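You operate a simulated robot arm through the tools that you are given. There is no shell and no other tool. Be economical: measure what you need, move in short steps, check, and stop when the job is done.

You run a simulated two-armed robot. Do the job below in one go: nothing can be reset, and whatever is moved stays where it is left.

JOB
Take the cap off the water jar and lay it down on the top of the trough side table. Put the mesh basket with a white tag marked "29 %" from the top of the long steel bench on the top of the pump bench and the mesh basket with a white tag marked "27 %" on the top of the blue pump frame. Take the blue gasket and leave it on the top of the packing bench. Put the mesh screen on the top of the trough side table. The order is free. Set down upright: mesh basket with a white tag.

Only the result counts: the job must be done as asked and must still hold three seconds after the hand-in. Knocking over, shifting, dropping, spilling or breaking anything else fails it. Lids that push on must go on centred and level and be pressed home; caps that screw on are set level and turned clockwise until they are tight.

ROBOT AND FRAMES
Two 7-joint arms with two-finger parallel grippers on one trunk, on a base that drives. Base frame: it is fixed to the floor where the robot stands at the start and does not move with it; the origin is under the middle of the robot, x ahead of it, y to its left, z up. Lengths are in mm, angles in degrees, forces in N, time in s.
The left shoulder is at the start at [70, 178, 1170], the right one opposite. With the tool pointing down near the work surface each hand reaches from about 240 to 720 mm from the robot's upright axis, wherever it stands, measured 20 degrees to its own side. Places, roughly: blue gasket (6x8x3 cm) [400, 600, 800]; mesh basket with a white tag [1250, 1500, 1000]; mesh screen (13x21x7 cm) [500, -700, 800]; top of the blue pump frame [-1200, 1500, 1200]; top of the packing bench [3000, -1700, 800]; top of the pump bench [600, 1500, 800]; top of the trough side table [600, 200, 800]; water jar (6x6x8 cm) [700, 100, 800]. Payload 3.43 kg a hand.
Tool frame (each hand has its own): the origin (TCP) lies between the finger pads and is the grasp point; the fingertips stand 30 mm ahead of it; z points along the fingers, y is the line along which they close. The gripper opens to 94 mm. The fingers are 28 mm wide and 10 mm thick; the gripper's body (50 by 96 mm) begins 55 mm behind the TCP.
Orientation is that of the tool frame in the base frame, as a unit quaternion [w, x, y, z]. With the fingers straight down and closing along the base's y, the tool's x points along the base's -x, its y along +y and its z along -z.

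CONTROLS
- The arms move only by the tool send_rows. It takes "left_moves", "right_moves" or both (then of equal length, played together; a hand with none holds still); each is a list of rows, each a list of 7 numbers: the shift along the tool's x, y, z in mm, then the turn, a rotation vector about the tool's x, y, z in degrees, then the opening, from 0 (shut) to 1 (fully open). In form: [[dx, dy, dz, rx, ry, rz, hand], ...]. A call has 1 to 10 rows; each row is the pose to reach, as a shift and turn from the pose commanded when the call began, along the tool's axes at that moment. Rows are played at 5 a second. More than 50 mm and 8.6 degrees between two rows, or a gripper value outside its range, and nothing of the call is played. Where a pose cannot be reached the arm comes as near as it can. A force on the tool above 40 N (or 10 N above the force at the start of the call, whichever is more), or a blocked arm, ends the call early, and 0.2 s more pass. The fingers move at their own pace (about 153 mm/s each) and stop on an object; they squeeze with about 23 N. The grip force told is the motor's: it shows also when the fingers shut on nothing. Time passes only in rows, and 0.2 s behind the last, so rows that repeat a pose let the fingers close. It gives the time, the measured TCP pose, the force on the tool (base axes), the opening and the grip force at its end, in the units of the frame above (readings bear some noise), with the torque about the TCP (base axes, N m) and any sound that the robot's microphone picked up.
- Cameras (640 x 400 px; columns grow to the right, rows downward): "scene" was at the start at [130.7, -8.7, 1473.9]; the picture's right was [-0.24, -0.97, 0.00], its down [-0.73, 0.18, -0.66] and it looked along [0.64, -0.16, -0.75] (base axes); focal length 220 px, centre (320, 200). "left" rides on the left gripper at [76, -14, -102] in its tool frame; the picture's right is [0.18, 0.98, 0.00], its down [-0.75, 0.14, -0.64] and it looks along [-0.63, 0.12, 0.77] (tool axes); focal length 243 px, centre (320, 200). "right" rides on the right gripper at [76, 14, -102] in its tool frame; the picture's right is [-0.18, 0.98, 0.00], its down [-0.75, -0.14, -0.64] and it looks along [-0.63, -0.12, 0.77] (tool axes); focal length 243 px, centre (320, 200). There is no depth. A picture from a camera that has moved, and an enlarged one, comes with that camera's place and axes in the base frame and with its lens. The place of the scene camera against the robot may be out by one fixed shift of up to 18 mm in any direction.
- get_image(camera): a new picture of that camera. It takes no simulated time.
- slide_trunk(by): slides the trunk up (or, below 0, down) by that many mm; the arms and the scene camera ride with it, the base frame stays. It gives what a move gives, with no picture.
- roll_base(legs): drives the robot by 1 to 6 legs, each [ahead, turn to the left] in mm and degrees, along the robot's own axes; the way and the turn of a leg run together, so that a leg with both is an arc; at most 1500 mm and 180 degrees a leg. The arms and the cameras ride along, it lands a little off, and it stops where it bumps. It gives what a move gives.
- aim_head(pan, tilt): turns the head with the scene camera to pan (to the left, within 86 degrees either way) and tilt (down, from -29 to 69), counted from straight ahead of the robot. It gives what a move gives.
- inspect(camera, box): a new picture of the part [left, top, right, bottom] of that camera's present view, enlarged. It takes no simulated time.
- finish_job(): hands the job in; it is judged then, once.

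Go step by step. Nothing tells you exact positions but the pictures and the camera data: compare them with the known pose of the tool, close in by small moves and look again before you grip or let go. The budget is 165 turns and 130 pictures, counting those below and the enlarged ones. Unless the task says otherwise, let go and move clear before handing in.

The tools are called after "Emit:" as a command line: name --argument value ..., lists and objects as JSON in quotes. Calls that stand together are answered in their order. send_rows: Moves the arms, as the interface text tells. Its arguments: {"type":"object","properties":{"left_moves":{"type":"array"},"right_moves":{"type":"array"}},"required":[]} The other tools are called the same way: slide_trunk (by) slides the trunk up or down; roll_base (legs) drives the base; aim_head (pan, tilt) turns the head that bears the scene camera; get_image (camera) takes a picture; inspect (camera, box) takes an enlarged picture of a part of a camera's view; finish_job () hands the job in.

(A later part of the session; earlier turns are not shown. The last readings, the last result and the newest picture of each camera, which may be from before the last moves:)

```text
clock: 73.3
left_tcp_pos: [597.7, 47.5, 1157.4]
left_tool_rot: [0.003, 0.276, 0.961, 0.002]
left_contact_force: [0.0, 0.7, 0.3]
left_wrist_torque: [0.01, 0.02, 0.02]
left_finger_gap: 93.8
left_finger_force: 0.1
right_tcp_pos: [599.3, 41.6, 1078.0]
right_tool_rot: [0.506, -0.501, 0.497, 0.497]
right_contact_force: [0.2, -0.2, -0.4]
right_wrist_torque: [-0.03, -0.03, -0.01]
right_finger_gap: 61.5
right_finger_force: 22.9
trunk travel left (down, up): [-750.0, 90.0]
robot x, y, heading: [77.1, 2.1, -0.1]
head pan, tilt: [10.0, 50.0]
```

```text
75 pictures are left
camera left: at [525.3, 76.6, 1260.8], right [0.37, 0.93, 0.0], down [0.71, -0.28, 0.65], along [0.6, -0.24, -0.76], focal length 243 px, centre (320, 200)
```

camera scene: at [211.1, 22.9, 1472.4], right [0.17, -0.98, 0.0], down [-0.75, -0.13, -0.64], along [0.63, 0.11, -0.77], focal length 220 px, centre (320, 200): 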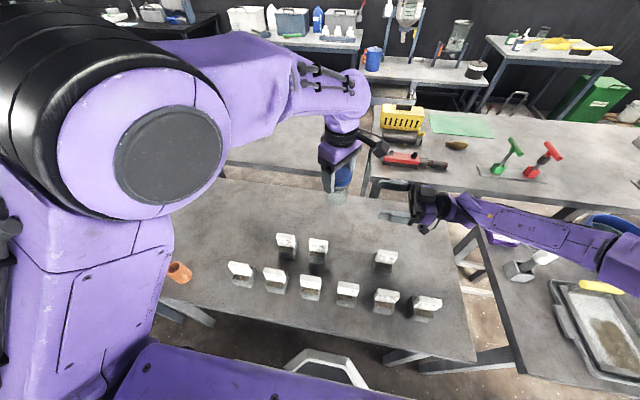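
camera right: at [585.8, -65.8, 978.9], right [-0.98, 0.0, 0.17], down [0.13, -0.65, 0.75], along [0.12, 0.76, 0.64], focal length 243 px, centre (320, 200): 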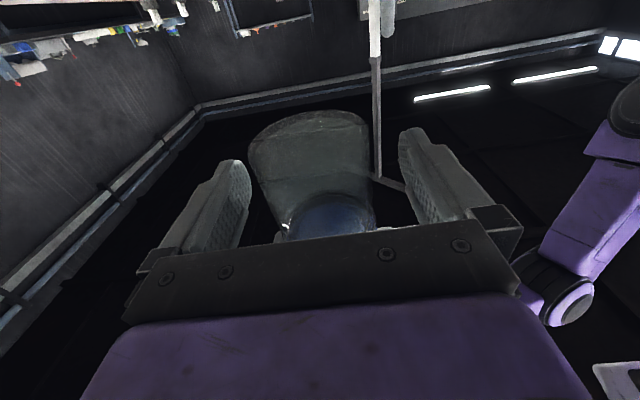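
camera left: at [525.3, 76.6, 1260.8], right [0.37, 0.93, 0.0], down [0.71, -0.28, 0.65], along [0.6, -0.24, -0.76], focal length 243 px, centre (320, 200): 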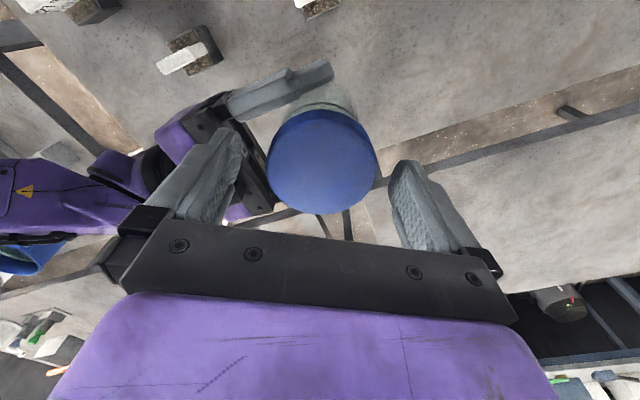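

Emit:
send_rows --left_moves '[[0, 0, 0, 0, 0, 0, 0], [0, 0, 0, 0, 0, 0, 0], [0, 0, 0, 0, 0, -8.5, 0], [0, 0, 0, 0, 0, -17, 0], [0, 0, 0, 0, 0, -25.5, 0], [0, 0, 0, 0, 0, -34, 0], [0, 0, 0, 0, 0, -42.5, 0], [0, 0, 0, 0, 0, -51, 0], [0, 0, 0, 0, 0, -59.5, 0], [0, 0, 0, 0, 0, -68, 0]]'

Emit:
send_rows --left_moves '[[0, 0, -4, 0, 0, 0, 0], [0, 0, -8, 0, 0, 0, 0], [0, 0, -8, 0, 0, 0, 0]]'

Emit:
inspect --camera "scene" --box '[290, 130, 420, 220]'

```text
clock: 75.5
left_tcp_pos: [597.9, 47.7, 1158.0]
left_tool_rot: [0.003, -0.311, 0.95, -0.001]
left_contact_force: [4.9, 3.9, 4.2]
left_wrist_torque: [-0.05, -0.16, 0.02]
left_finger_gap: 60.0
left_finger_force: 22.7
right_tcp_pos: [600.3, 41.4, 1077.6]
right_tool_rot: [0.505, -0.5, 0.498, 0.497]
right_contact_force: [-4.0, -3.5, -5.3]
right_wrist_torque: [0.24, -0.19, 0.07]
right_finger_gap: 61.6
right_finger_force: 23.2
trunk travel left (down, up): [-750.0, 90.0]
robot x, y, heading: [79.0, 3.2, -0.1]
head pan, tilt: [10.0, 50.0]
```

```text
clock: 76.3
left_tcp_pos: [597.7, 47.8, 1164.6]
left_tool_rot: [0.001, -0.309, 0.951, 0.0]
left_contact_force: [3.7, -0.9, -17.0]
left_wrist_torque: [0.08, 0.01, 0.03]
left_finger_gap: 60.2
left_finger_force: 23.8
right_tcp_pos: [599.0, 41.5, 1080.5]
right_tool_rot: [0.507, -0.5, 0.497, 0.496]
right_contact_force: [-3.5, 1.1, 15.5]
right_wrist_torque: [0.01, -0.29, 0.02]
right_finger_gap: 62.1
right_finger_force: 23.0
trunk travel left (down, up): [-750.0, 90.0]
robot x, y, heading: [80.5, 3.6, 0.2]
head pan, tilt: [10.0, 50.0]
```

```text
4.44 times, centred on (355, 175) of scene
camera zoom: at [211.0, 22.9, 1472.4], right [0.17, -0.98, 0.0], down [-0.75, -0.13, -0.64], along [0.63, 0.11, -0.77], focal length 978 px, centre (164, 311)
```

zoom: 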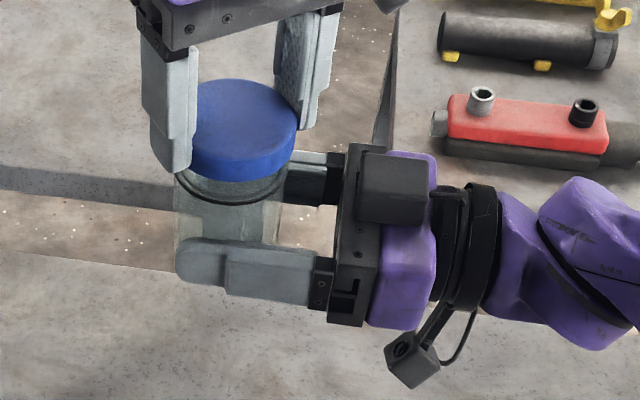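

Turning pushes the cap up steadily, so it is unscrewing. I'll do a longer rewind and turn cycle, gripping slightly lower on the cap.

Emit:
send_rows --left_moves '[[0, 0, 8, 0, 0, 0, 0], [0, 0, 8, 0, 0, 0, 1], [0, 0, 12, 0, 0, 8.5, 1], [0, 0, 14, 0, 0, 17, 1], [0, 0, 14, 0, 0, 25.5, 1], [0, 0, 14, 0, 0, 34, 1], [0, 0, 14, 0, 0, 42.5, 1], [0, 0, 14, 0, 0, 51, 1], [0, 0, 14, 0, 0, 59.5, 1], [0, 0, 14, 0, 0, 68, 1]]'

Emit:
send_rows --left_moves '[[0, 0, 0, 0, 0, 8.5, 1], [0, 0, 0, 0, 0, 17, 1], [0, 0, 0, 0, 0, 25.5, 1], [0, 0, 0, 0, 0, 25.5, 0], [0, 0, 0, 0, 0, 25.5, 0], [0, 0, 0, 0, 0, 25.5, 0]]'

Emit:
send_rows --left_moves '[[0, 0, 0, 0, 0, -8.5, 0], [0, 0, 0, 0, 0, -17, 0], [0, 0, 0, 0, 0, -25.5, 0], [0, 0, 0, 0, 0, -34, 0], [0, 0, 0, 0, 0, -42.5, 0], [0, 0, 0, 0, 0, -51, 0], [0, 0, 0, 0, 0, -59.5, 0], [0, 0, 0, 0, 0, -68, 0], [0, 0, 0, 0, 0, -76.5, 0], [0, 0, 0, 0, 0, -85, 0]]'

Emit:
send_rows --left_moves '[[0, 0, 0, 0, 0, -8.5, 0], [0, 0, 0, 0, 0, -17, 0], [0, 0, 0, 0, 0, -25.5, 0], [0, 0, 0, 0, 0, -34, 0], [0, 0, 0, 0, 0, -42.5, 0], [0, 0, 0, 0, 0, -51, 0], [0, 0, 0, 0, 0, -59.5, 0], [0, 0, 0, 0, 0, -68, 0]]'

Emit:
inspect --camera "scene" --box '[290, 130, 420, 220]'

```text
clock: 78.5
left_tcp_pos: [598.9, 47.5, 1152.5]
left_tool_rot: [0.002, 0.276, 0.961, 0.001]
left_contact_force: [-0.8, 0.8, -0.8]
left_wrist_torque: [0.0, 0.0, 0.02]
left_finger_gap: 94.1
left_finger_force: 0.0
right_tcp_pos: [599.3, 40.7, 1079.1]
right_tool_rot: [0.505, -0.501, 0.497, 0.497]
right_contact_force: [0.1, 0.0, -0.6]
right_wrist_torque: [-0.04, 0.01, 0.0]
right_finger_gap: 61.4
right_finger_force: 22.8
trunk travel left (down, up): [-750.0, 90.0]
robot x, y, heading: [80.2, 2.8, -0.2]
head pan, tilt: [10.0, 50.0]
```

```text
clock: 79.9
left_tcp_pos: [597.9, 47.6, 1151.5]
left_tool_rot: [0.001, 0.482, 0.876, 0.002]
left_contact_force: [0.7, 1.9, -0.3]
left_wrist_torque: [0.0, -0.03, -0.01]
left_finger_gap: 62.1
left_finger_force: 22.7
right_tcp_pos: [599.3, 42.0, 1078.1]
right_tool_rot: [0.505, -0.501, 0.496, 0.498]
right_contact_force: [-2.2, -1.8, -0.7]
right_wrist_torque: [0.09, -0.15, 0.01]
right_finger_gap: 61.9
right_finger_force: 22.9
trunk travel left (down, up): [-750.0, 90.0]
robot x, y, heading: [84.0, 4.4, -0.3]
head pan, tilt: [10.0, 50.0]
```

```text
clock: 82.1
left_tcp_pos: [598.5, 48.9, 1150.3]
left_tool_rot: [0.001, -0.239, 0.971, 0.0]
left_contact_force: [0.4, -5.7, -1.5]
left_wrist_torque: [-0.14, -0.04, -0.04]
left_finger_gap: 62.7
left_finger_force: 23.3
right_tcp_pos: [599.2, 41.6, 1080.6]
right_tool_rot: [0.506, -0.5, 0.497, 0.497]
right_contact_force: [-1.3, 5.1, 0.5]
right_wrist_torque: [-0.24, -0.03, 0.04]
right_finger_gap: 61.9
right_finger_force: 23.2
trunk travel left (down, up): [-750.0, 90.0]
robot x, y, heading: [82.3, -1.9, -0.2]
head pan, tilt: [10.0, 50.0]
```

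```text
clock: 83.9
left_tcp_pos: [599.0, 50.3, 1155.8]
left_tool_rot: [0.002, 0.743, -0.669, 0.007]
left_contact_force: [-0.2, -0.3, -0.3]
left_wrist_torque: [0.01, 0.01, 0.01]
left_finger_gap: 62.3
left_finger_force: 23.2
right_tcp_pos: [599.8, 41.0, 1079.4]
right_tool_rot: [0.505, -0.5, 0.498, 0.497]
right_contact_force: [-0.5, -0.2, -1.2]
right_wrist_torque: [0.03, 0.0, 0.0]
right_finger_gap: 61.3
right_finger_force: 22.7
trunk travel left (down, up): [-750.0, 90.0]
robot x, y, heading: [80.4, -0.0, 0.2]
head pan, tilt: [10.0, 50.0]
```

```text
4.44 times, centred on (355, 175) of scene
camera zoom: at [210.9, 22.9, 1472.4], right [0.17, -0.98, 0.0], down [-0.75, -0.13, -0.64], along [0.63, 0.11, -0.77], focal length 978 px, centre (164, 311)
```

zoom: 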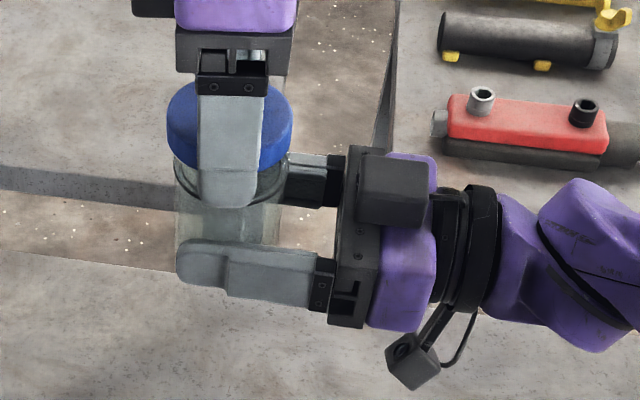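

Emit:
send_rows --left_moves '[[0, 0, -5, 0, 0, 0, 0], [0, 0, -10, 0, 0, 0, 0], [0, 0, -16, 0, 0, 0, 0]]'

Emit:
inspect --camera "scene" --box '[290, 130, 420, 220]'

```text
clock: 84.7
left_tcp_pos: [598.2, 48.5, 1166.9]
left_tool_rot: [-0.002, 0.74, -0.673, 0.001]
left_contact_force: [0.1, 0.5, -0.7]
left_wrist_torque: [0.01, 0.01, -0.04]
left_finger_gap: 62.5
left_finger_force: 23.0
right_tcp_pos: [599.4, 40.4, 1079.1]
right_tool_rot: [0.506, -0.501, 0.497, 0.497]
right_contact_force: [0.2, 0.2, 0.3]
right_wrist_torque: [0.0, -0.05, -0.03]
right_finger_gap: 61.6
right_finger_force: 22.8
trunk travel left (down, up): [-750.0, 90.0]
robot x, y, heading: [80.0, 2.2, 0.0]
head pan, tilt: [10.0, 50.0]
```

```text
4.44 times, centred on (355, 175) of scene
camera zoom: at [210.8, 22.9, 1472.4], right [0.17, -0.98, 0.0], down [-0.75, -0.13, -0.64], along [0.63, 0.11, -0.77], focal length 978 px, centre (164, 311)
```

zoom: 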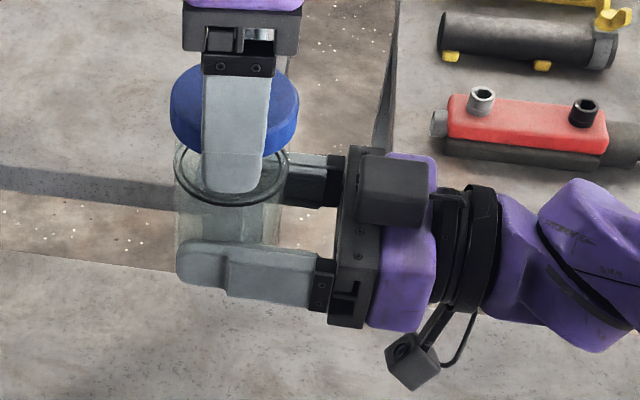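

The cap is off the jar. Carry it to the free area near [640, 320] on the trough side table.

Emit:
send_rows --left_moves '[[0, 0, -30, 0, 0, 0, 0], [-40, -10, -35, 0, 0, 0, 0], [-85, -20, -35, 0, 0, 0, 0], [-130, -32, -35, 0, 0, 0, 0], [-175, -44, -25, 0, 0, 0, 0], [-220, -56, 0, 0, 0, 0, 0], [-260, -66, 25, 0, 0, 0, 0], [-267, -68, 70, 0, 0, 0, 0], [-267, -68, 115, 0, 0, 0, 0], [-267, -68, 160, 0, 0, 0, 0]]'

Emit:
get_image --camera "left"

Emit:
get_image --camera "scene"

```text
refused: row 6 steps farther than a row can; nothing moved
```

```text
71 pictures are left
camera left: at [619.1, -26.7, 1270.1], right [-0.96, -0.28, 0.0], down [-0.21, 0.74, 0.64], along [-0.18, 0.62, -0.77], focal length 243 px, centre (320, 200)
```

left: 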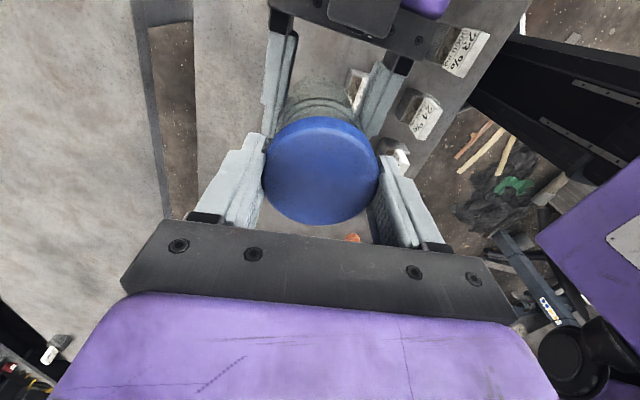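

```text
70 pictures are left
camera scene: at [210.8, 22.9, 1472.4], right [0.17, -0.98, 0.0], down [-0.75, -0.13, -0.64], along [0.63, 0.11, -0.77], focal length 220 px, centre (320, 200)
```

scene: 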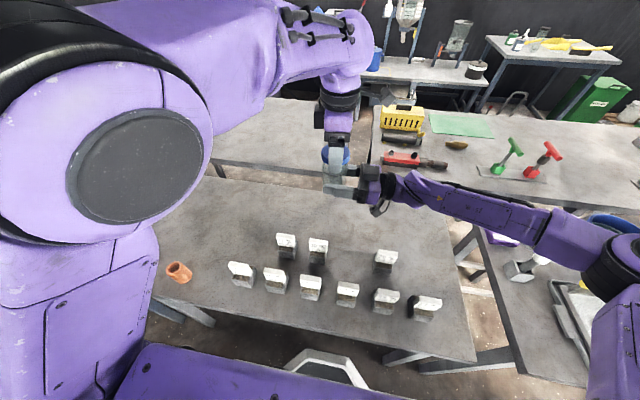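

Emit:
send_rows --left_moves '[[0, 0, -30, 0, 0, 0, 0], [-38, -10, -35, 0, 0, 0, 0], [-77, -20, -35, 0, 0, 0, 0], [-116, -30, -35, 0, 0, 0, 0], [-155, -40, -35, 0, 0, 0, 0], [-194, -50, -30, 0, 0, 0, 0], [-233, -60, -20, 0, 0, 0, 0], [-267, -68, 0, 0, 0, 0, 0], [-267, -68, 45, 0, 0, 0, 0], [-267, -68, 90, 0, 0, 0, 0]]'

Emit:
send_rows --left_moves '[[0, 0, 45, 0, 0, 0, 0], [0, 0, 90, 0, 0, 0, 0], [0, 0, 135, 0, 0, 0, 0], [0, 0, 160, 0, 0, 0, 0], [0, 0, 160, 0, 0, 0, 0]]'

Emit:
get_image --camera "left"

```text
clock: 86.9
left_tcp_pos: [642.7, 321.0, 1075.8]
left_tool_rot: [0.0, 0.74, -0.673, 0.001]
left_contact_force: [-0.1, 0.1, -0.7]
left_wrist_torque: [-0.03, 0.0, 0.02]
left_finger_gap: 62.5
left_finger_force: 22.8
right_tcp_pos: [600.6, 40.5, 1078.7]
right_tool_rot: [0.505, -0.5, 0.498, 0.497]
right_contact_force: [0.6, -0.5, -1.1]
right_wrist_torque: [0.01, -0.03, -0.01]
right_finger_gap: 61.4
right_finger_force: 22.8
trunk travel left (down, up): [-750.0, 90.0]
robot x, y, heading: [79.0, 2.9, -0.1]
head pan, tilt: [10.0, 50.0]
```

```text
clock: 88.1
left_tcp_pos: [642.6, 321.7, 917.5]
left_tool_rot: [-0.002, 0.74, -0.672, 0.002]
left_contact_force: [-0.9, -0.6, -0.1]
left_wrist_torque: [-0.01, -0.02, 0.02]
left_finger_gap: 62.4
left_finger_force: 23.3
right_tcp_pos: [600.5, 41.2, 1078.9]
right_tool_rot: [0.505, -0.501, 0.496, 0.498]
right_contact_force: [0.1, -0.2, -0.6]
right_wrist_torque: [-0.03, 0.01, 0.02]
right_finger_gap: 61.6
right_finger_force: 22.5
trunk travel left (down, up): [-750.0, 90.0]
robot x, y, heading: [80.6, 0.5, 0.0]
head pan, tilt: [10.0, 50.0]
```

```text
69 pictures are left
camera left: at [663.0, 246.5, 1021.6], right [-0.96, -0.28, -0.01], down [-0.22, 0.74, 0.64], along [-0.17, 0.62, -0.77], focal length 243 px, centre (320, 200)
```

left: 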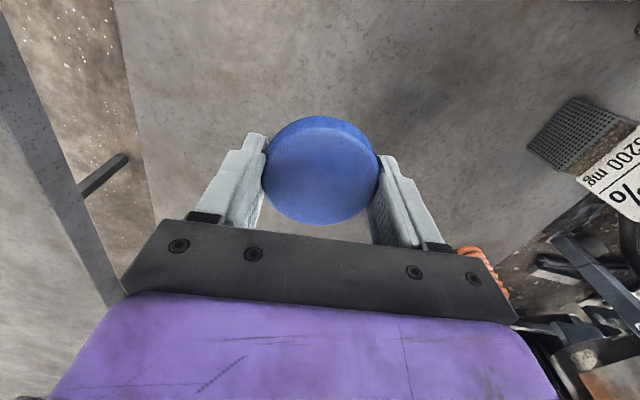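

Spot below is clear. Lower until light touch, release, and rise.

Emit:
send_rows --left_moves '[[0, 0, 40, 0, 0, 0, 0], [0, 0, 70, 0, 0, 0, 0], [0, 0, 80, 0, 0, 0, 0], [0, 0, 85.5, 0, 0, 0, 0], [0, 0, 85.5, 0, 0, 0, 0]]'

Emit:
send_rows --left_moves '[[0, 0, 0, 0, 0, 0, 0.8], [0, 0, 0, 0, 0, 0, 0.8], [0, 0, -30, 0, 0, 0, 0.9], [0, 0, -75, 0, 0, 0, 1], [0, 0, -120, 0, 0, 0, 1]]'

Emit:
get_image --camera "left"

```text
clock: 89.3
left_tcp_pos: [643.8, 321.0, 833.8]
left_tool_rot: [-0.003, 0.74, -0.673, 0.002]
left_contact_force: [0.5, 0.1, 0.8]
left_wrist_torque: [0.0, 0.01, -0.03]
left_finger_gap: 62.3
left_finger_force: 22.7
right_tcp_pos: [599.6, 40.9, 1079.7]
right_tool_rot: [0.505, -0.5, 0.497, 0.497]
right_contact_force: [0.0, 0.4, -1.2]
right_wrist_torque: [-0.01, -0.02, 0.0]
right_finger_gap: 61.5
right_finger_force: 23.2
trunk travel left (down, up): [-750.0, 90.0]
robot x, y, heading: [82.9, 2.1, -0.2]
head pan, tilt: [10.0, 50.0]
```

```text
clock: 90.5
left_tcp_pos: [640.2, 321.0, 954.9]
left_tool_rot: [-0.002, 0.74, -0.673, 0.001]
left_contact_force: [-0.3, 0.4, -0.3]
left_wrist_torque: [-0.03, -0.01, -0.01]
left_finger_gap: 93.8
left_finger_force: 0.1
right_tcp_pos: [600.0, 40.4, 1078.1]
right_tool_rot: [0.505, -0.501, 0.497, 0.497]
right_contact_force: [0.2, 0.4, -0.7]
right_wrist_torque: [-0.01, 0.02, -0.03]
right_finger_gap: 61.9
right_finger_force: 22.8
trunk travel left (down, up): [-750.0, 90.0]
robot x, y, heading: [80.4, 5.1, 0.0]
head pan, tilt: [10.0, 50.0]
```

```text
68 pictures are left
camera left: at [660.7, 245.2, 1057.0], right [-0.96, -0.28, 0.0], down [-0.21, 0.74, 0.64], along [-0.18, 0.62, -0.77], focal length 243 px, centre (320, 200)
```

left: 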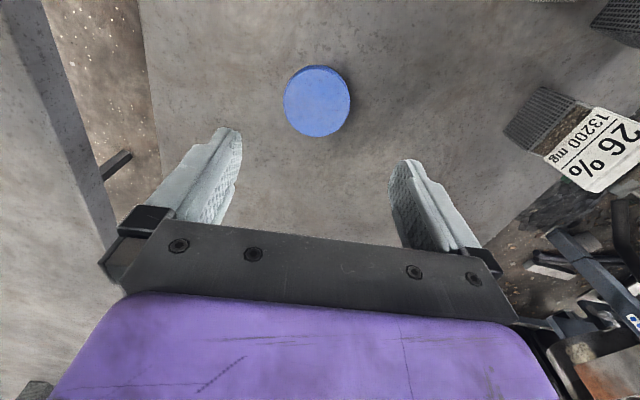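

Cap lies flat on the table. Now bring the left hand above the open jar held by the right, to take it over and set it back on the table.

Emit:
send_rows --left_moves '[[0, 0, -45, 0, 0, 8, 1], [0, 0, -90, 0, 0, 16, 1], [0, 0, -135, 0, 0, 24, 1], [0, 0, -180, 0, 0, 32, 1], [0, 0, -225, 0, 0, 40, 1], [0, 0, -265, 0, 0, 48, 1], [40, 10, -275, 0, 0, 56, 1], [80, 20, -275, 0, 0, 64, 1], [120, 30, -275, 0, 0, 72, 1], [160, 40, -275, 0, 0, 80, 1]]'

```text
clock: 92.7
left_tcp_pos: [615.6, 153.7, 1228.9]
left_tool_rot: [0.003, -0.134, 0.991, 0.001]
left_contact_force: [0.2, -0.4, 0.5]
left_wrist_torque: [0.01, 0.01, -0.01]
left_finger_gap: 93.6
left_finger_force: 0.1
right_tcp_pos: [600.0, 39.3, 1079.0]
right_tool_rot: [0.506, -0.5, 0.496, 0.498]
right_contact_force: [0.0, 0.1, 0.0]
right_wrist_torque: [0.0, -0.01, -0.02]
right_finger_gap: 61.6
right_finger_force: 23.7
trunk travel left (down, up): [-750.0, 90.0]
robot x, y, heading: [77.9, -0.6, 0.1]
head pan, tilt: [10.0, 50.0]
```

Emit:
send_rows --left_moves '[[15, -33, 0, 0, 0, 8, 1], [30, -66, 0, 0, 0, 15, 1], [43.6, -98, 0, 0, 0, 15, 1], [43.6, -98, 0, 0, 0, 15, 1]]'

Emit:
get_image --camera "left"

Emit:
inspect --camera "scene" --box '[290, 110, 420, 220]'

```text
clock: 93.7
left_tcp_pos: [599.0, 51.3, 1228.7]
left_tool_rot: [0.003, -0.005, 1.0, -0.001]
left_contact_force: [-0.3, 0.1, 0.6]
left_wrist_torque: [-0.01, 0.0, 0.01]
left_finger_gap: 93.7
left_finger_force: 0.1
right_tcp_pos: [599.1, 42.0, 1079.8]
right_tool_rot: [0.505, -0.5, 0.498, 0.497]
right_contact_force: [-0.4, 0.0, -0.5]
right_wrist_torque: [0.03, -0.03, -0.01]
right_finger_gap: 61.9
right_finger_force: 22.9
trunk travel left (down, up): [-750.0, 90.0]
robot x, y, heading: [81.2, 5.2, -0.0]
head pan, tilt: [10.0, 50.0]
```

```text
67 pictures are left
camera left: at [522.9, 35.6, 1330.5], right [-0.19, 0.98, 0.0], down [0.75, 0.15, 0.65], along [0.63, 0.12, -0.76], focal length 243 px, centre (320, 200)
```

left: 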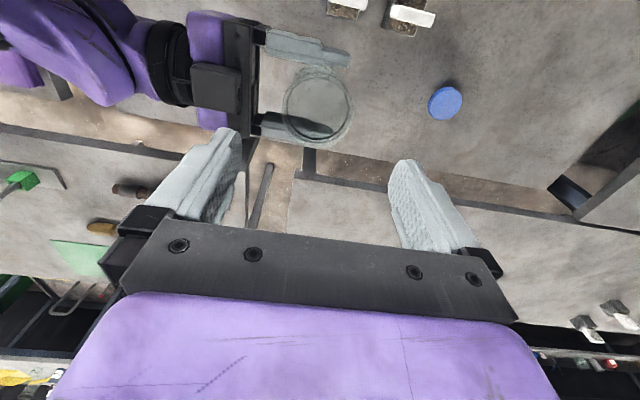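

```text
3.64 times, centred on (355, 165) of scene
camera zoom: at [210.8, 23.5, 1472.4], right [0.17, -0.98, 0.0], down [-0.75, -0.13, -0.64], along [0.63, 0.11, -0.77], focal length 801 px, centre (193, 327)
```

zoom: 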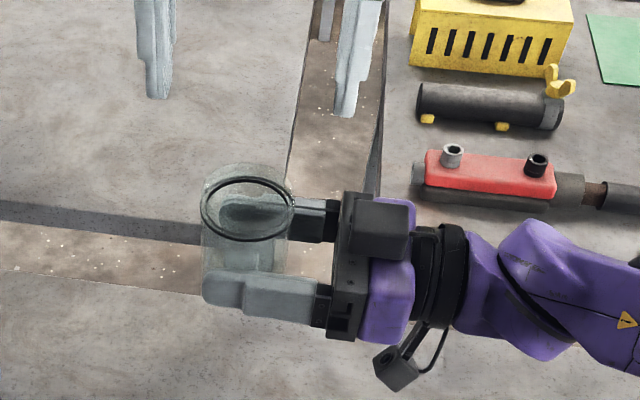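

Aligned over the jar. Lower and grip its upper part, then release the right hand and back it out.

Emit:
send_rows --left_moves '[[0, 0, 45, 0, 0, 0, 1], [0, 0, 80, 0, 0, 0, 1], [0, 0, 96, 0, 0, 0, 1], [0, 0, 96, 0, 0, 0, 0], [0, 0, 96, 0, 0, 0, 0], [0, 0, 96, 0, 0, 0, 0]]'

Emit:
inspect --camera "scene" --box '[290, 110, 420, 220]'

```text
clock: 95.1
left_tcp_pos: [600.7, 50.5, 1130.2]
left_tool_rot: [0.003, -0.005, 1.0, -0.001]
left_contact_force: [-1.6, -13.8, 0.6]
left_wrist_torque: [-0.42, 0.06, -0.03]
left_finger_gap: 61.6
left_finger_force: 23.8
right_tcp_pos: [598.7, 41.4, 1078.1]
right_tool_rot: [0.505, -0.501, 0.496, 0.498]
right_contact_force: [1.9, 14.8, -2.2]
right_wrist_torque: [-0.32, 0.04, 0.06]
right_finger_gap: 61.6
right_finger_force: 22.9
trunk travel left (down, up): [-750.0, 90.0]
robot x, y, heading: [81.8, 2.7, 0.1]
head pan, tilt: [10.0, 50.0]
```

```text
3.64 times, centred on (355, 165) of scene
camera zoom: at [210.9, 22.9, 1472.4], right [0.17, -0.98, 0.0], down [-0.75, -0.13, -0.64], along [0.63, 0.11, -0.77], focal length 801 px, centre (193, 327)
```

zoom: 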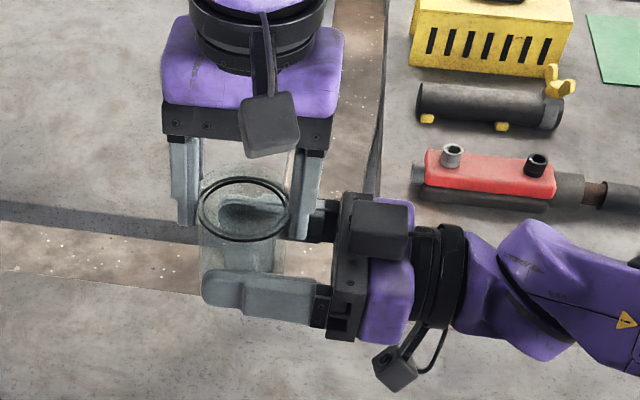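

Emit:
send_rows --right_moves '[[0, 0, 0, 0, 0, 0, 1], [0, 0, 0, 0, 0, 0, 1], [0, 0, 0, 0, 0, 0, 1], [0, 0, -40, 0, 0, 0, 1], [0, 0, -85, 0, 0, 0, 1], [0, 0, -130, 0, 0, 0, 1], [0, 0, -175, 0, 0, 0, 1]]'

Emit:
inspect --camera "scene" --box '[290, 110, 420, 220]'

```text
clock: 96.7
left_tcp_pos: [600.2, 48.2, 1131.5]
left_tool_rot: [0.003, -0.004, 1.0, 0.002]
left_contact_force: [0.3, -0.9, -0.6]
left_wrist_torque: [0.01, 0.02, 0.0]
left_finger_gap: 61.4
left_finger_force: 23.3
right_tcp_pos: [598.3, -134.2, 1078.4]
right_tool_rot: [0.506, -0.5, 0.497, 0.497]
right_contact_force: [0.6, -0.2, 0.3]
right_wrist_torque: [-0.03, 0.02, -0.01]
right_finger_gap: 93.8
right_finger_force: 0.0
trunk travel left (down, up): [-750.0, 90.0]
robot x, y, heading: [76.6, -0.6, 0.0]
head pan, tilt: [10.0, 50.0]
```

```text
3.64 times, centred on (355, 165) of scene
camera zoom: at [210.2, 20.8, 1472.5], right [0.17, -0.98, 0.0], down [-0.75, -0.13, -0.64], along [0.63, 0.11, -0.77], focal length 801 px, centre (193, 327)
```

zoom: 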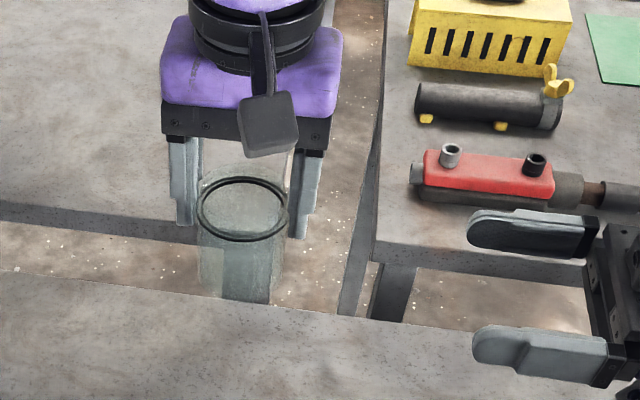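

The left hand holds the jar upright. Move it to its original place [659, 104] and lower.

Emit:
send_rows --left_moves '[[-20, 19, 10, 0, 0, 0, 0], [-40, 38, 30, 0, 0, 0, 0], [-59, 56, 60, 0, 0, 0, 0], [-59, 56, 105, 0, 0, 0, 0], [-59, 56, 150, 0, 0, 0, 0], [-59, 56, 190, 0, 0, 0, 0], [-59, 56, 225, 0, 0, 0, 0], [-59, 56, 225, 0, 0, 0, 0]]'

Emit:
get_image --camera "scene"

Emit:
inspect --camera "scene" --box '[260, 140, 380, 240]'

```text
clock: 98.5
left_tcp_pos: [659.1, 106.7, 905.9]
left_tool_rot: [0.002, -0.004, 1.0, 0.001]
left_contact_force: [-0.8, 0.4, 0.0]
left_wrist_torque: [-0.02, -0.01, -0.01]
left_finger_gap: 61.7
left_finger_force: 22.6
right_tcp_pos: [597.8, -133.1, 1078.3]
right_tool_rot: [0.505, -0.5, 0.498, 0.497]
right_contact_force: [-1.0, -0.6, -0.6]
right_wrist_torque: [-0.02, 0.05, -0.04]
right_finger_gap: 94.2
right_finger_force: 0.1
trunk travel left (down, up): [-750.0, 90.0]
robot x, y, heading: [82.6, 2.8, -0.0]
head pan, tilt: [10.0, 50.0]
```

```text
63 pictures are left
camera scene: at [210.4, 22.9, 1472.5], right [0.17, -0.98, 0.0], down [-0.75, -0.13, -0.64], along [0.63, 0.11, -0.77], focal length 220 px, centre (320, 200)
```

scene: 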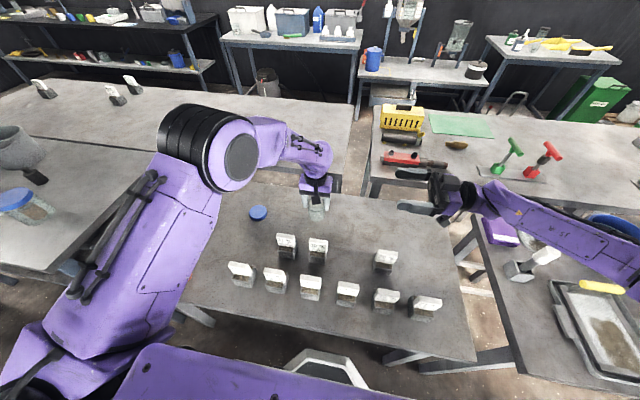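

```text
4.00 times, centred on (320, 190) of scene
camera zoom: at [210.4, 22.9, 1472.5], right [0.17, -0.98, 0.0], down [-0.75, -0.13, -0.64], along [0.63, 0.11, -0.77], focal length 881 px, centre (320, 240)
```

zoom: 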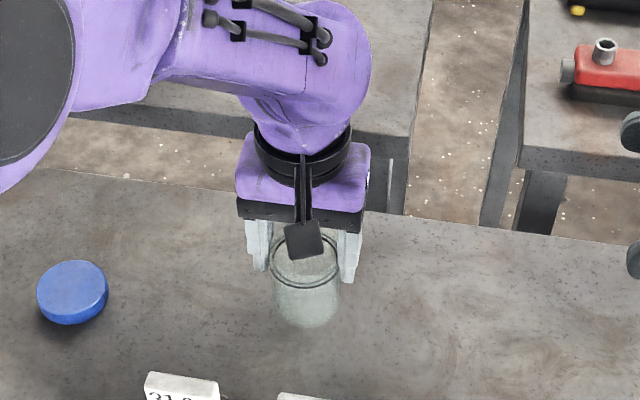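

Lower in small steps until the jar touches the table.

Emit:
send_rows --left_moves '[[0, 2, 6, 0, 0, 0, 0], [0, 2, 12, 0, 0, 0, 0], [0, 2, 18, 0, 0, 0, 0]]'

Emit:
send_rows --left_moves '[[0, 0, 3, 0, 0, 0, 0], [0, 0, 6, 0, 0, 0, 0]]'

```text
clock: 99.3
left_tcp_pos: [659.5, 109.9, 886.8]
left_tool_rot: [0.002, -0.004, 1.0, 0.0]
left_contact_force: [1.0, 0.7, 0.9]
left_wrist_torque: [-0.02, -0.03, 0.02]
left_finger_gap: 60.9
left_finger_force: 22.9
right_tcp_pos: [598.7, -134.3, 1077.0]
right_tool_rot: [0.505, -0.501, 0.497, 0.497]
right_contact_force: [-0.4, 0.3, 0.6]
right_wrist_torque: [0.0, -0.01, 0.0]
right_finger_gap: 94.0
right_finger_force: 0.1
trunk travel left (down, up): [-750.0, 90.0]
robot x, y, heading: [78.5, 1.3, -0.2]
head pan, tilt: [10.0, 50.0]
```

```text
clock: 99.9
left_tcp_pos: [660.1, 109.5, 882.2]
left_tool_rot: [0.001, -0.005, 1.0, 0.0]
left_contact_force: [0.2, 0.1, 0.0]
left_wrist_torque: [-0.01, 0.03, 0.03]
left_finger_gap: 61.0
left_finger_force: 22.5
right_tcp_pos: [598.6, -132.4, 1078.1]
right_tool_rot: [0.505, -0.501, 0.497, 0.497]
right_contact_force: [0.0, -0.1, -0.4]
right_wrist_torque: [0.0, -0.02, -0.02]
right_finger_gap: 94.0
right_finger_force: 0.1
trunk travel left (down, up): [-750.0, 90.0]
robot x, y, heading: [79.0, 1.0, 0.4]
head pan, tilt: [10.0, 50.0]
```

Emit:
send_rows --left_moves '[[0, -4, 2, 0, 0, 0, 0], [0, -4, 4, 0, 0, 0, 0], [0, -4, 6, 0, 0, 0, 0]]'

Emit:
inspect --camera "scene" --box '[260, 140, 380, 240]'

```text
clock: 100.7
left_tcp_pos: [660.8, 105.4, 876.4]
left_tool_rot: [0.003, -0.005, 1.0, -0.001]
left_contact_force: [-0.2, -0.7, -0.7]
left_wrist_torque: [-0.01, -0.03, 0.03]
left_finger_gap: 61.3
left_finger_force: 22.7
right_tcp_pos: [598.1, -133.4, 1078.6]
right_tool_rot: [0.505, -0.5, 0.498, 0.497]
right_contact_force: [-0.3, 0.4, 0.0]
right_wrist_torque: [0.0, -0.01, -0.01]
right_finger_gap: 93.9
right_finger_force: 0.1
trunk travel left (down, up): [-750.0, 90.0]
robot x, y, heading: [83.9, -1.5, -0.1]
head pan, tilt: [10.0, 50.0]
```

```text
4.00 times, centred on (320, 190) of scene
camera zoom: at [211.0, 22.9, 1472.4], right [0.17, -0.98, 0.0], down [-0.75, -0.13, -0.64], along [0.63, 0.11, -0.77], focal length 881 px, centre (320, 240)
```

zoom: 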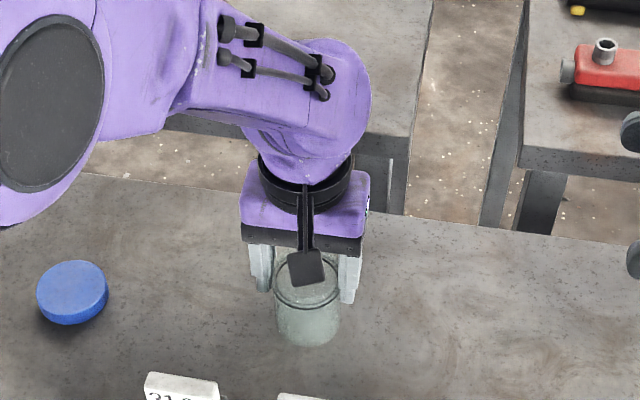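

Emit:
send_rows --left_moves '[[0, 0, 2, 0, 0, 0, 0], [0, 0, 4, 0, 0, 0, 0], [0, 0, 6, 0, 0, 0, 0], [0, 0, 8, 0, 0, 0, 0]]'

Emit:
send_rows --left_moves '[[0, 0, 1.5, 0, 0, 0, 0], [0, 0, 3, 0, 0, 0, 0]]'

Emit:
send_rows --left_moves '[[0, 0, 1.5, 0, 0, 0, 0], [0, 0, 3, 0, 0, 0, 0]]'

```text
clock: 101.7
left_tcp_pos: [659.2, 105.8, 868.6]
left_tool_rot: [0.004, -0.004, 1.0, 0.0]
left_contact_force: [6.0, -1.2, 15.4]
left_wrist_torque: [0.03, 0.04, 0.02]
left_finger_gap: 61.6
left_finger_force: 22.5
right_tcp_pos: [597.0, -133.5, 1077.7]
right_tool_rot: [0.506, -0.5, 0.497, 0.497]
right_contact_force: [-0.2, 0.0, 0.3]
right_wrist_torque: [0.0, -0.02, 0.05]
right_finger_gap: 94.1
right_finger_force: 0.1
trunk travel left (down, up): [-750.0, 90.0]
robot x, y, heading: [80.6, -1.0, -0.2]
head pan, tilt: [10.0, 50.0]
```

```text
clock: 102.3
left_tcp_pos: [659.1, 104.9, 866.5]
left_tool_rot: [0.002, -0.004, 1.0, 0.0]
left_contact_force: [5.8, -2.9, 16.0]
left_wrist_torque: [-0.04, 0.08, 0.04]
left_finger_gap: 61.5
left_finger_force: 22.6
right_tcp_pos: [597.2, -133.8, 1077.7]
right_tool_rot: [0.505, -0.501, 0.496, 0.497]
right_contact_force: [-0.2, 0.4, -0.3]
right_wrist_torque: [-0.01, 0.0, 0.01]
right_finger_gap: 94.1
right_finger_force: 0.1
trunk travel left (down, up): [-750.0, 90.0]
robot x, y, heading: [78.8, 0.6, -0.2]
head pan, tilt: [10.0, 50.0]
```

```text
clock: 102.9
left_tcp_pos: [660.0, 104.7, 863.1]
left_tool_rot: [0.002, -0.004, 1.0, 0.001]
left_contact_force: [4.6, -2.3, 16.5]
left_wrist_torque: [-0.05, 0.08, 0.0]
left_finger_gap: 60.9
left_finger_force: 22.9
right_tcp_pos: [597.3, -134.8, 1079.7]
right_tool_rot: [0.506, -0.5, 0.497, 0.497]
right_contact_force: [0.1, 0.3, -0.1]
right_wrist_torque: [0.02, 0.02, 0.05]
right_finger_gap: 94.0
right_finger_force: 0.0
trunk travel left (down, up): [-750.0, 90.0]
robot x, y, heading: [79.2, -1.5, -0.2]
head pan, tilt: [10.0, 50.0]
```

Jar is seated (contact felt). Release and rise.

Emit:
send_rows --left_moves '[[0, 0, -4, 0, 0, 0, 0], [0, 0, -4, 0, 0, 0, 1], [0, 0, -4, 0, 0, 0, 1], [0, 0, -45, 0, 0, 0, 1], [0, 0, -90, 0, 0, 0, 1], [0, 0, -135, 0, 0, 0, 1], [0, 0, -180, 0, 0, 0, 1]]'

Emit:
get_image --camera "left"

```text
clock: 104.5
left_tcp_pos: [657.4, 106.6, 1043.9]
left_tool_rot: [0.003, -0.004, 1.0, 0.0]
left_contact_force: [-0.3, 0.5, -0.2]
left_wrist_torque: [-0.01, -0.01, -0.01]
left_finger_gap: 94.2
left_finger_force: 0.0
right_tcp_pos: [596.7, -134.3, 1078.4]
right_tool_rot: [0.506, -0.5, 0.497, 0.497]
right_contact_force: [-1.3, -0.6, 0.3]
right_wrist_torque: [0.0, 0.0, -0.01]
right_finger_gap: 93.9
right_finger_force: 0.1
trunk travel left (down, up): [-750.0, 90.0]
robot x, y, heading: [81.8, 0.2, 0.0]
head pan, tilt: [10.0, 50.0]
```

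```text
60 pictures are left
camera left: at [580.4, 90.7, 1146.1], right [-0.19, 0.98, 0.0], down [0.75, 0.15, 0.65], along [0.63, 0.12, -0.76], focal length 243 px, centre (320, 200)
```

left: 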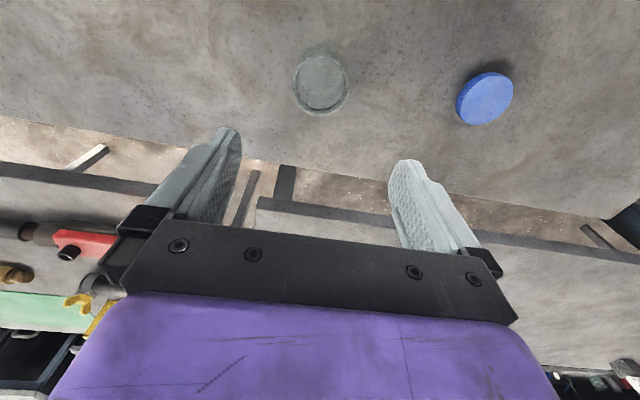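

Jar stands upright at its place and the cap lies on the table. Now restore the right hand to pointing down and retract both hands.

Emit:
send_rows --right_moves '[[-5, 12, -16, 4.62, 4.62, 4.62, 1], [-10, 25, -32, 9.24, 9.24, 9.24, 1], [-15, 38, -48, 13.86, 13.86, 13.86, 1], [-20, 50, -65, 18.48, 18.48, 18.48, 1], [-25, 62, -82, 23.1, 23.1, 23.1, 1], [-30, 75, -98, 27.7, 27.7, 27.7, 1], [-30, 88, -114, 32.3, 32.3, 32.3, 1], [-30, 100, -130, 37, 37, 37, 1]]' --left_moves '[[15, 18, -18, 0, 0, 0, 1], [30, 36, -36, 0, 0, 0, 1], [45, 54, -54, 0, 0, 0, 1], [60, 72, -72, 0, 0, 0, 1], [75, 90, -90, 0, 0, 0, 1], [90, 108, -105, 0, 0, 0, 1], [105, 126, -115, 0, 0, 0, 1], [120, 144, -120, 0, 0, 0, 1]]'

Emit:
send_rows --right_moves '[[0, 0, 0, 4.62, 4.62, 4.62, 1], [0, 0, 0, 9.24, 9.24, 9.24, 1], [0, 0, 0, 13.86, 13.86, 13.86, 1], [0, 0, 0, 18.48, 18.48, 18.48, 1], [0, 0, 0, 23.1, 23.1, 23.1, 1], [0, 0, 0, 27.7, 27.7, 27.7, 1], [0, 0, 0, 32.3, 32.3, 32.3, 1]]'

Emit:
roll_base --legs '[[-80, 0], [0, -90], [300, 0], [0, 65]]'

Emit:
aim_head --pan -20 --tilt 50

Emit:
get_image --camera "scene"

```text
clock: 106.3
left_tcp_pos: [537.3, 255.0, 1162.0]
left_tool_rot: [0.003, -0.004, 1.0, -0.002]
left_contact_force: [-0.2, 0.8, -0.2]
left_wrist_torque: [-0.02, 0.0, -0.01]
left_finger_gap: 93.8
left_finger_force: 0.1
right_tcp_pos: [496.8, -259.1, 1107.4]
right_tool_rot: [0.277, -0.27, 0.883, 0.267]
right_contact_force: [-0.5, 0.4, 0.1]
right_wrist_torque: [-0.03, 0.0, -0.04]
right_finger_gap: 93.9
right_finger_force: 0.1
trunk travel left (down, up): [-750.0, 90.0]
robot x, y, heading: [83.1, 0.5, 0.0]
head pan, tilt: [10.0, 50.0]
```

```text
clock: 107.9
left_tcp_pos: [537.6, 250.2, 1161.4]
left_tool_rot: [0.002, -0.004, 1.0, -0.001]
left_contact_force: [-0.6, 0.9, 0.9]
left_wrist_torque: [-0.02, -0.01, -0.02]
left_finger_gap: 94.3
left_finger_force: 0.1
right_tcp_pos: [498.9, -261.8, 1106.5]
right_tool_rot: [0.006, 0.004, 1.0, 0.001]
right_contact_force: [-0.1, 0.6, 0.7]
right_wrist_torque: [-0.04, -0.02, -0.03]
right_finger_gap: 94.3
right_finger_force: 0.1
trunk travel left (down, up): [-750.0, 90.0]
robot x, y, heading: [78.7, 1.5, 0.0]
head pan, tilt: [10.0, 50.0]
```

```text
clock: 117.3
left_tcp_pos: [518.7, -263.2, 1162.4]
left_tool_rot: [0.003, 0.206, 0.979, 0.0]
left_contact_force: [-0.6, 0.7, 0.5]
left_wrist_torque: [0.01, -0.01, -0.02]
left_finger_gap: 93.9
left_finger_force: 0.1
right_tcp_pos: [272.0, -714.9, 1105.3]
right_tool_rot: [0.006, 0.213, 0.977, 0.002]
right_contact_force: [0.0, 0.8, 0.2]
right_wrist_torque: [0.0, 0.01, -0.01]
right_finger_gap: 94.0
right_finger_force: 0.0
trunk travel left (down, up): [-750.0, 90.0]
robot x, y, heading: [-2.0, -299.5, -24.2]
head pan, tilt: [10.0, 50.0]
```

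```text
clock: 118.3
left_tcp_pos: [519.0, -262.6, 1161.6]
left_tool_rot: [0.002, 0.205, 0.979, -0.001]
left_contact_force: [1.1, 0.0, 0.1]
left_wrist_torque: [0.02, 0.02, 0.01]
left_finger_gap: 94.1
left_finger_force: 0.2
right_tcp_pos: [273.6, -714.3, 1105.8]
right_tool_rot: [0.007, 0.212, 0.977, 0.001]
right_contact_force: [0.3, -0.2, -0.4]
right_wrist_torque: [-0.01, 0.01, 0.01]
right_finger_gap: 94.1
right_finger_force: 0.1
trunk travel left (down, up): [-750.0, 90.0]
robot x, y, heading: [3.3, -300.7, -24.1]
head pan, tilt: [-20.0, 50.0]
```

```text
59 pictures are left
camera scene: at [105.9, -366.9, 1472.4], right [-0.7, -0.72, 0.0], down [-0.55, 0.53, -0.64], along [0.46, -0.45, -0.77], focal length 220 px, centre (320, 200)
```

scene: 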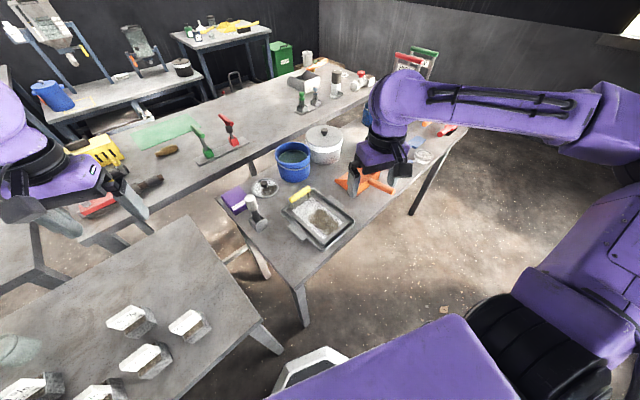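

The screen's yellow handle runs along y near [545, -697, 860]. Bring the right hand above it with fingers closing along x.

Emit:
send_rows --right_moves '[[-27, 14, 0, 0, 0, 8.1, 1], [-54, 29, 5, 0, 0, 16.2, 1], [-80, 43, 15, 0, 0, 24.3, 1], [-107, 57, 30, 0, 0, 32.4, 1], [-134, 71, 45, 0, 0, 40.5, 1], [-160, 86, 60, 0, 0, 48.6, 1], [-187, 100, 75, 0, 0, 56.7, 1], [-214, 114, 90, 0, 0, 64.8, 1], [-240, 128.6, 105, 0, 0, 73, 1]]'

Emit:
get_image --camera "right"

Emit:
inspect --camera "scene" --box '[260, 150, 380, 260]'

```text
clock: 120.3
left_tcp_pos: [519.8, -262.0, 1161.6]
left_tool_rot: [0.002, 0.205, 0.979, -0.001]
left_contact_force: [0.9, 0.5, 0.3]
left_wrist_torque: [0.01, -0.02, 0.0]
left_finger_gap: 94.0
left_finger_force: 0.0
right_tcp_pos: [548.1, -698.1, 1002.9]
right_tool_rot: [0.004, 0.752, 0.659, 0.004]
right_contact_force: [-0.8, -0.4, 0.0]
right_wrist_torque: [0.02, 0.04, 0.01]
right_finger_gap: 94.1
right_finger_force: 0.0
trunk travel left (down, up): [-750.0, 90.0]
robot x, y, heading: [-0.7, -303.2, -24.3]
head pan, tilt: [-20.0, 50.0]
```

```text
58 pictures are left
camera right: at [570.0, -622.2, 1104.5], right [0.95, -0.31, 0.01], down [-0.25, -0.73, 0.64], along [-0.19, -0.61, -0.77], focal length 243 px, centre (320, 200)
```

right: 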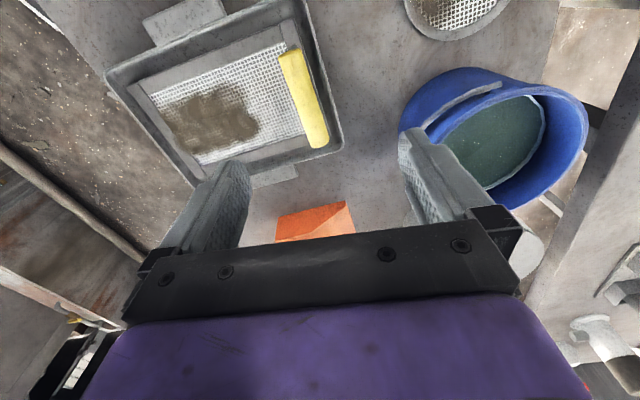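

```text
3.64 times, centred on (320, 205) of scene
camera zoom: at [108.0, -367.2, 1472.3], right [-0.7, -0.72, 0.0], down [-0.55, 0.53, -0.64], along [0.46, -0.45, -0.77], focal length 801 px, centre (320, 182)
```

zoom: 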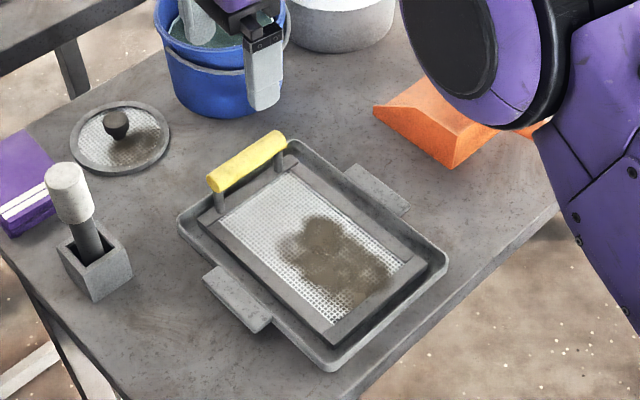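

Handle centre by the hand camera is near [535, -691]; I'll lower with the fingers half open to stay clear of the bucket, then check.

Emit:
send_rows --right_moves '[[5, -14, 0, 0, 0, -8, 0.6], [5, -14, 35, 0, 0, -8, 0.5], [5, -14, 70, 0, 0, -8, 0.5], [5, -14, 95, 0, 0, -8, 0.5]]'

Emit:
get_image --camera "right"

Emit:
inspect --camera "scene" --box '[260, 150, 380, 260]'

```text
clock: 121.3
left_tcp_pos: [519.0, -263.7, 1162.0]
left_tool_rot: [0.002, 0.205, 0.979, 0.001]
left_contact_force: [0.5, 0.1, 0.0]
left_wrist_torque: [-0.02, 0.02, 0.0]
left_finger_gap: 93.8
left_finger_force: 0.0
right_tcp_pos: [534.0, -690.7, 909.0]
right_tool_rot: [0.005, 0.704, 0.71, 0.004]
right_contact_force: [-0.3, 0.2, 0.1]
right_wrist_torque: [0.01, 0.0, -0.02]
right_finger_gap: 47.1
right_finger_force: 0.1
trunk travel left (down, up): [-750.0, 90.0]
robot x, y, heading: [2.4, -303.7, -24.3]
head pan, tilt: [-20.0, 50.0]
```

```text
56 pictures are left
camera right: at [545.4, -612.6, 1010.4], right [0.98, -0.18, 0.01], down [-0.14, -0.75, 0.64], along [-0.1, -0.63, -0.77], focal length 243 px, centre (320, 200)
```

right: 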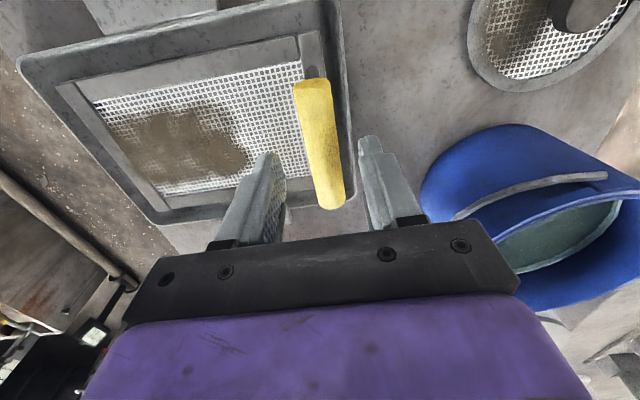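

```text
3.64 times, centred on (320, 205) of scene
camera zoom: at [105.9, -366.8, 1472.5], right [-0.7, -0.72, 0.0], down [-0.55, 0.53, -0.64], along [0.46, -0.45, -0.77], focal length 801 px, centre (320, 182)
```

zoom: 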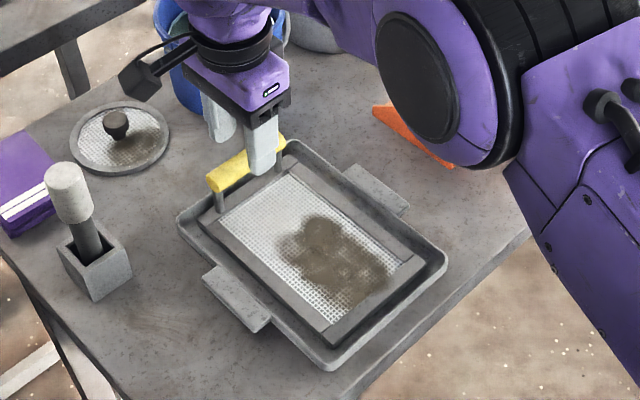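

Handle is centred between the fingers. Lower and grip.

Emit:
send_rows --right_moves '[[0, 1.5, 20, 0, 0, 0, 0.5], [0, 1.5, 38, 0, 0, 0, 0.5], [0, 1.5, 47, 0, 0, 0, 0.5], [0, 1.5, 47, 0, 0, 0, 0], [0, 1.5, 47, 0, 0, 0, 0], [0, 1.5, 47, 0, 0, 0, 0]]'

Emit:
send_rows --right_moves '[[0, 0, -8, 0, 0, 0, 0], [0, 0, -16, 0, 0, 0, 0], [0, 0, -24, 0, 0, 0, 0], [0, 0, -24, 0, 0, 0, 0]]'

Emit:
get_image --camera "right"

Emit:
inspect --camera "scene" --box '[260, 150, 380, 260]'

```text
clock: 122.7
left_tcp_pos: [519.0, -261.9, 1163.4]
left_tool_rot: [0.002, 0.205, 0.979, 0.0]
left_contact_force: [-1.1, 0.2, 0.5]
left_wrist_torque: [0.0, 0.0, 0.02]
left_finger_gap: 94.2
left_finger_force: 0.0
right_tcp_pos: [535.5, -690.7, 860.5]
right_tool_rot: [0.004, 0.704, 0.711, 0.003]
right_contact_force: [0.2, -0.2, -0.4]
right_wrist_torque: [0.06, -0.07, -0.01]
right_finger_gap: 25.9
right_finger_force: 22.8
trunk travel left (down, up): [-750.0, 90.0]
robot x, y, heading: [0.4, -302.2, -24.1]
head pan, tilt: [-20.0, 50.0]
```

```text
clock: 123.7
left_tcp_pos: [518.8, -260.9, 1161.6]
left_tool_rot: [0.002, 0.205, 0.979, -0.001]
left_contact_force: [-0.8, -0.2, 0.3]
left_wrist_torque: [0.0, 0.02, 0.0]
left_finger_gap: 94.0
left_finger_force: 0.0
right_tcp_pos: [535.9, -690.4, 886.9]
right_tool_rot: [0.004, 0.705, 0.71, 0.005]
right_contact_force: [0.0, -0.4, -1.3]
right_wrist_torque: [0.06, -0.01, -0.03]
right_finger_gap: 25.7
right_finger_force: 22.5
trunk travel left (down, up): [-750.0, 90.0]
robot x, y, heading: [-3.1, -301.5, -24.1]
head pan, tilt: [-20.0, 50.0]
```

```text
54 pictures are left
camera right: at [547.2, -612.4, 987.7], right [0.98, -0.18, 0.01], down [-0.14, -0.75, 0.64], along [-0.1, -0.63, -0.77], focal length 243 px, centre (320, 200)
```

right: 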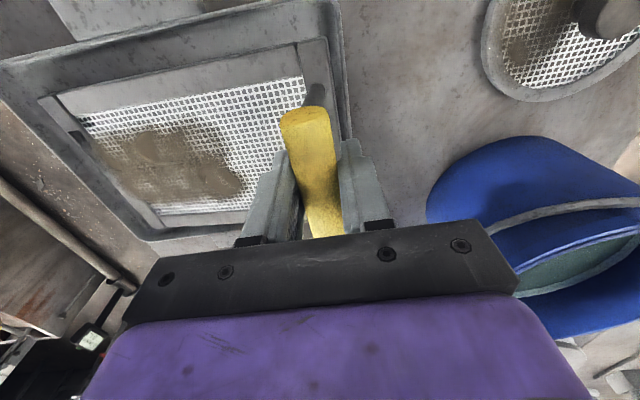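

```text
3.64 times, centred on (320, 205) of scene
camera zoom: at [106.2, -367.0, 1472.4], right [-0.7, -0.72, 0.0], down [-0.55, 0.53, -0.64], along [0.46, -0.45, -0.77], focal length 801 px, centre (320, 182)
```

zoom: 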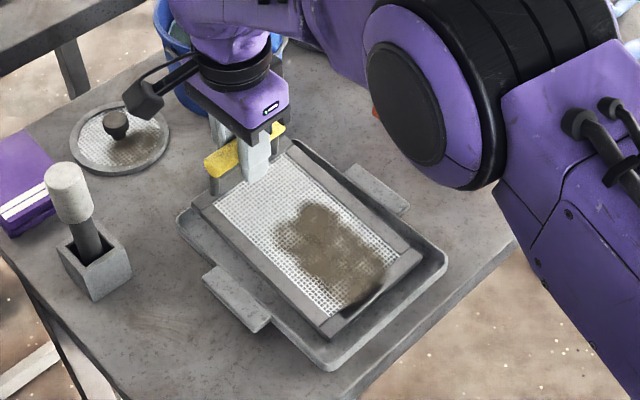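

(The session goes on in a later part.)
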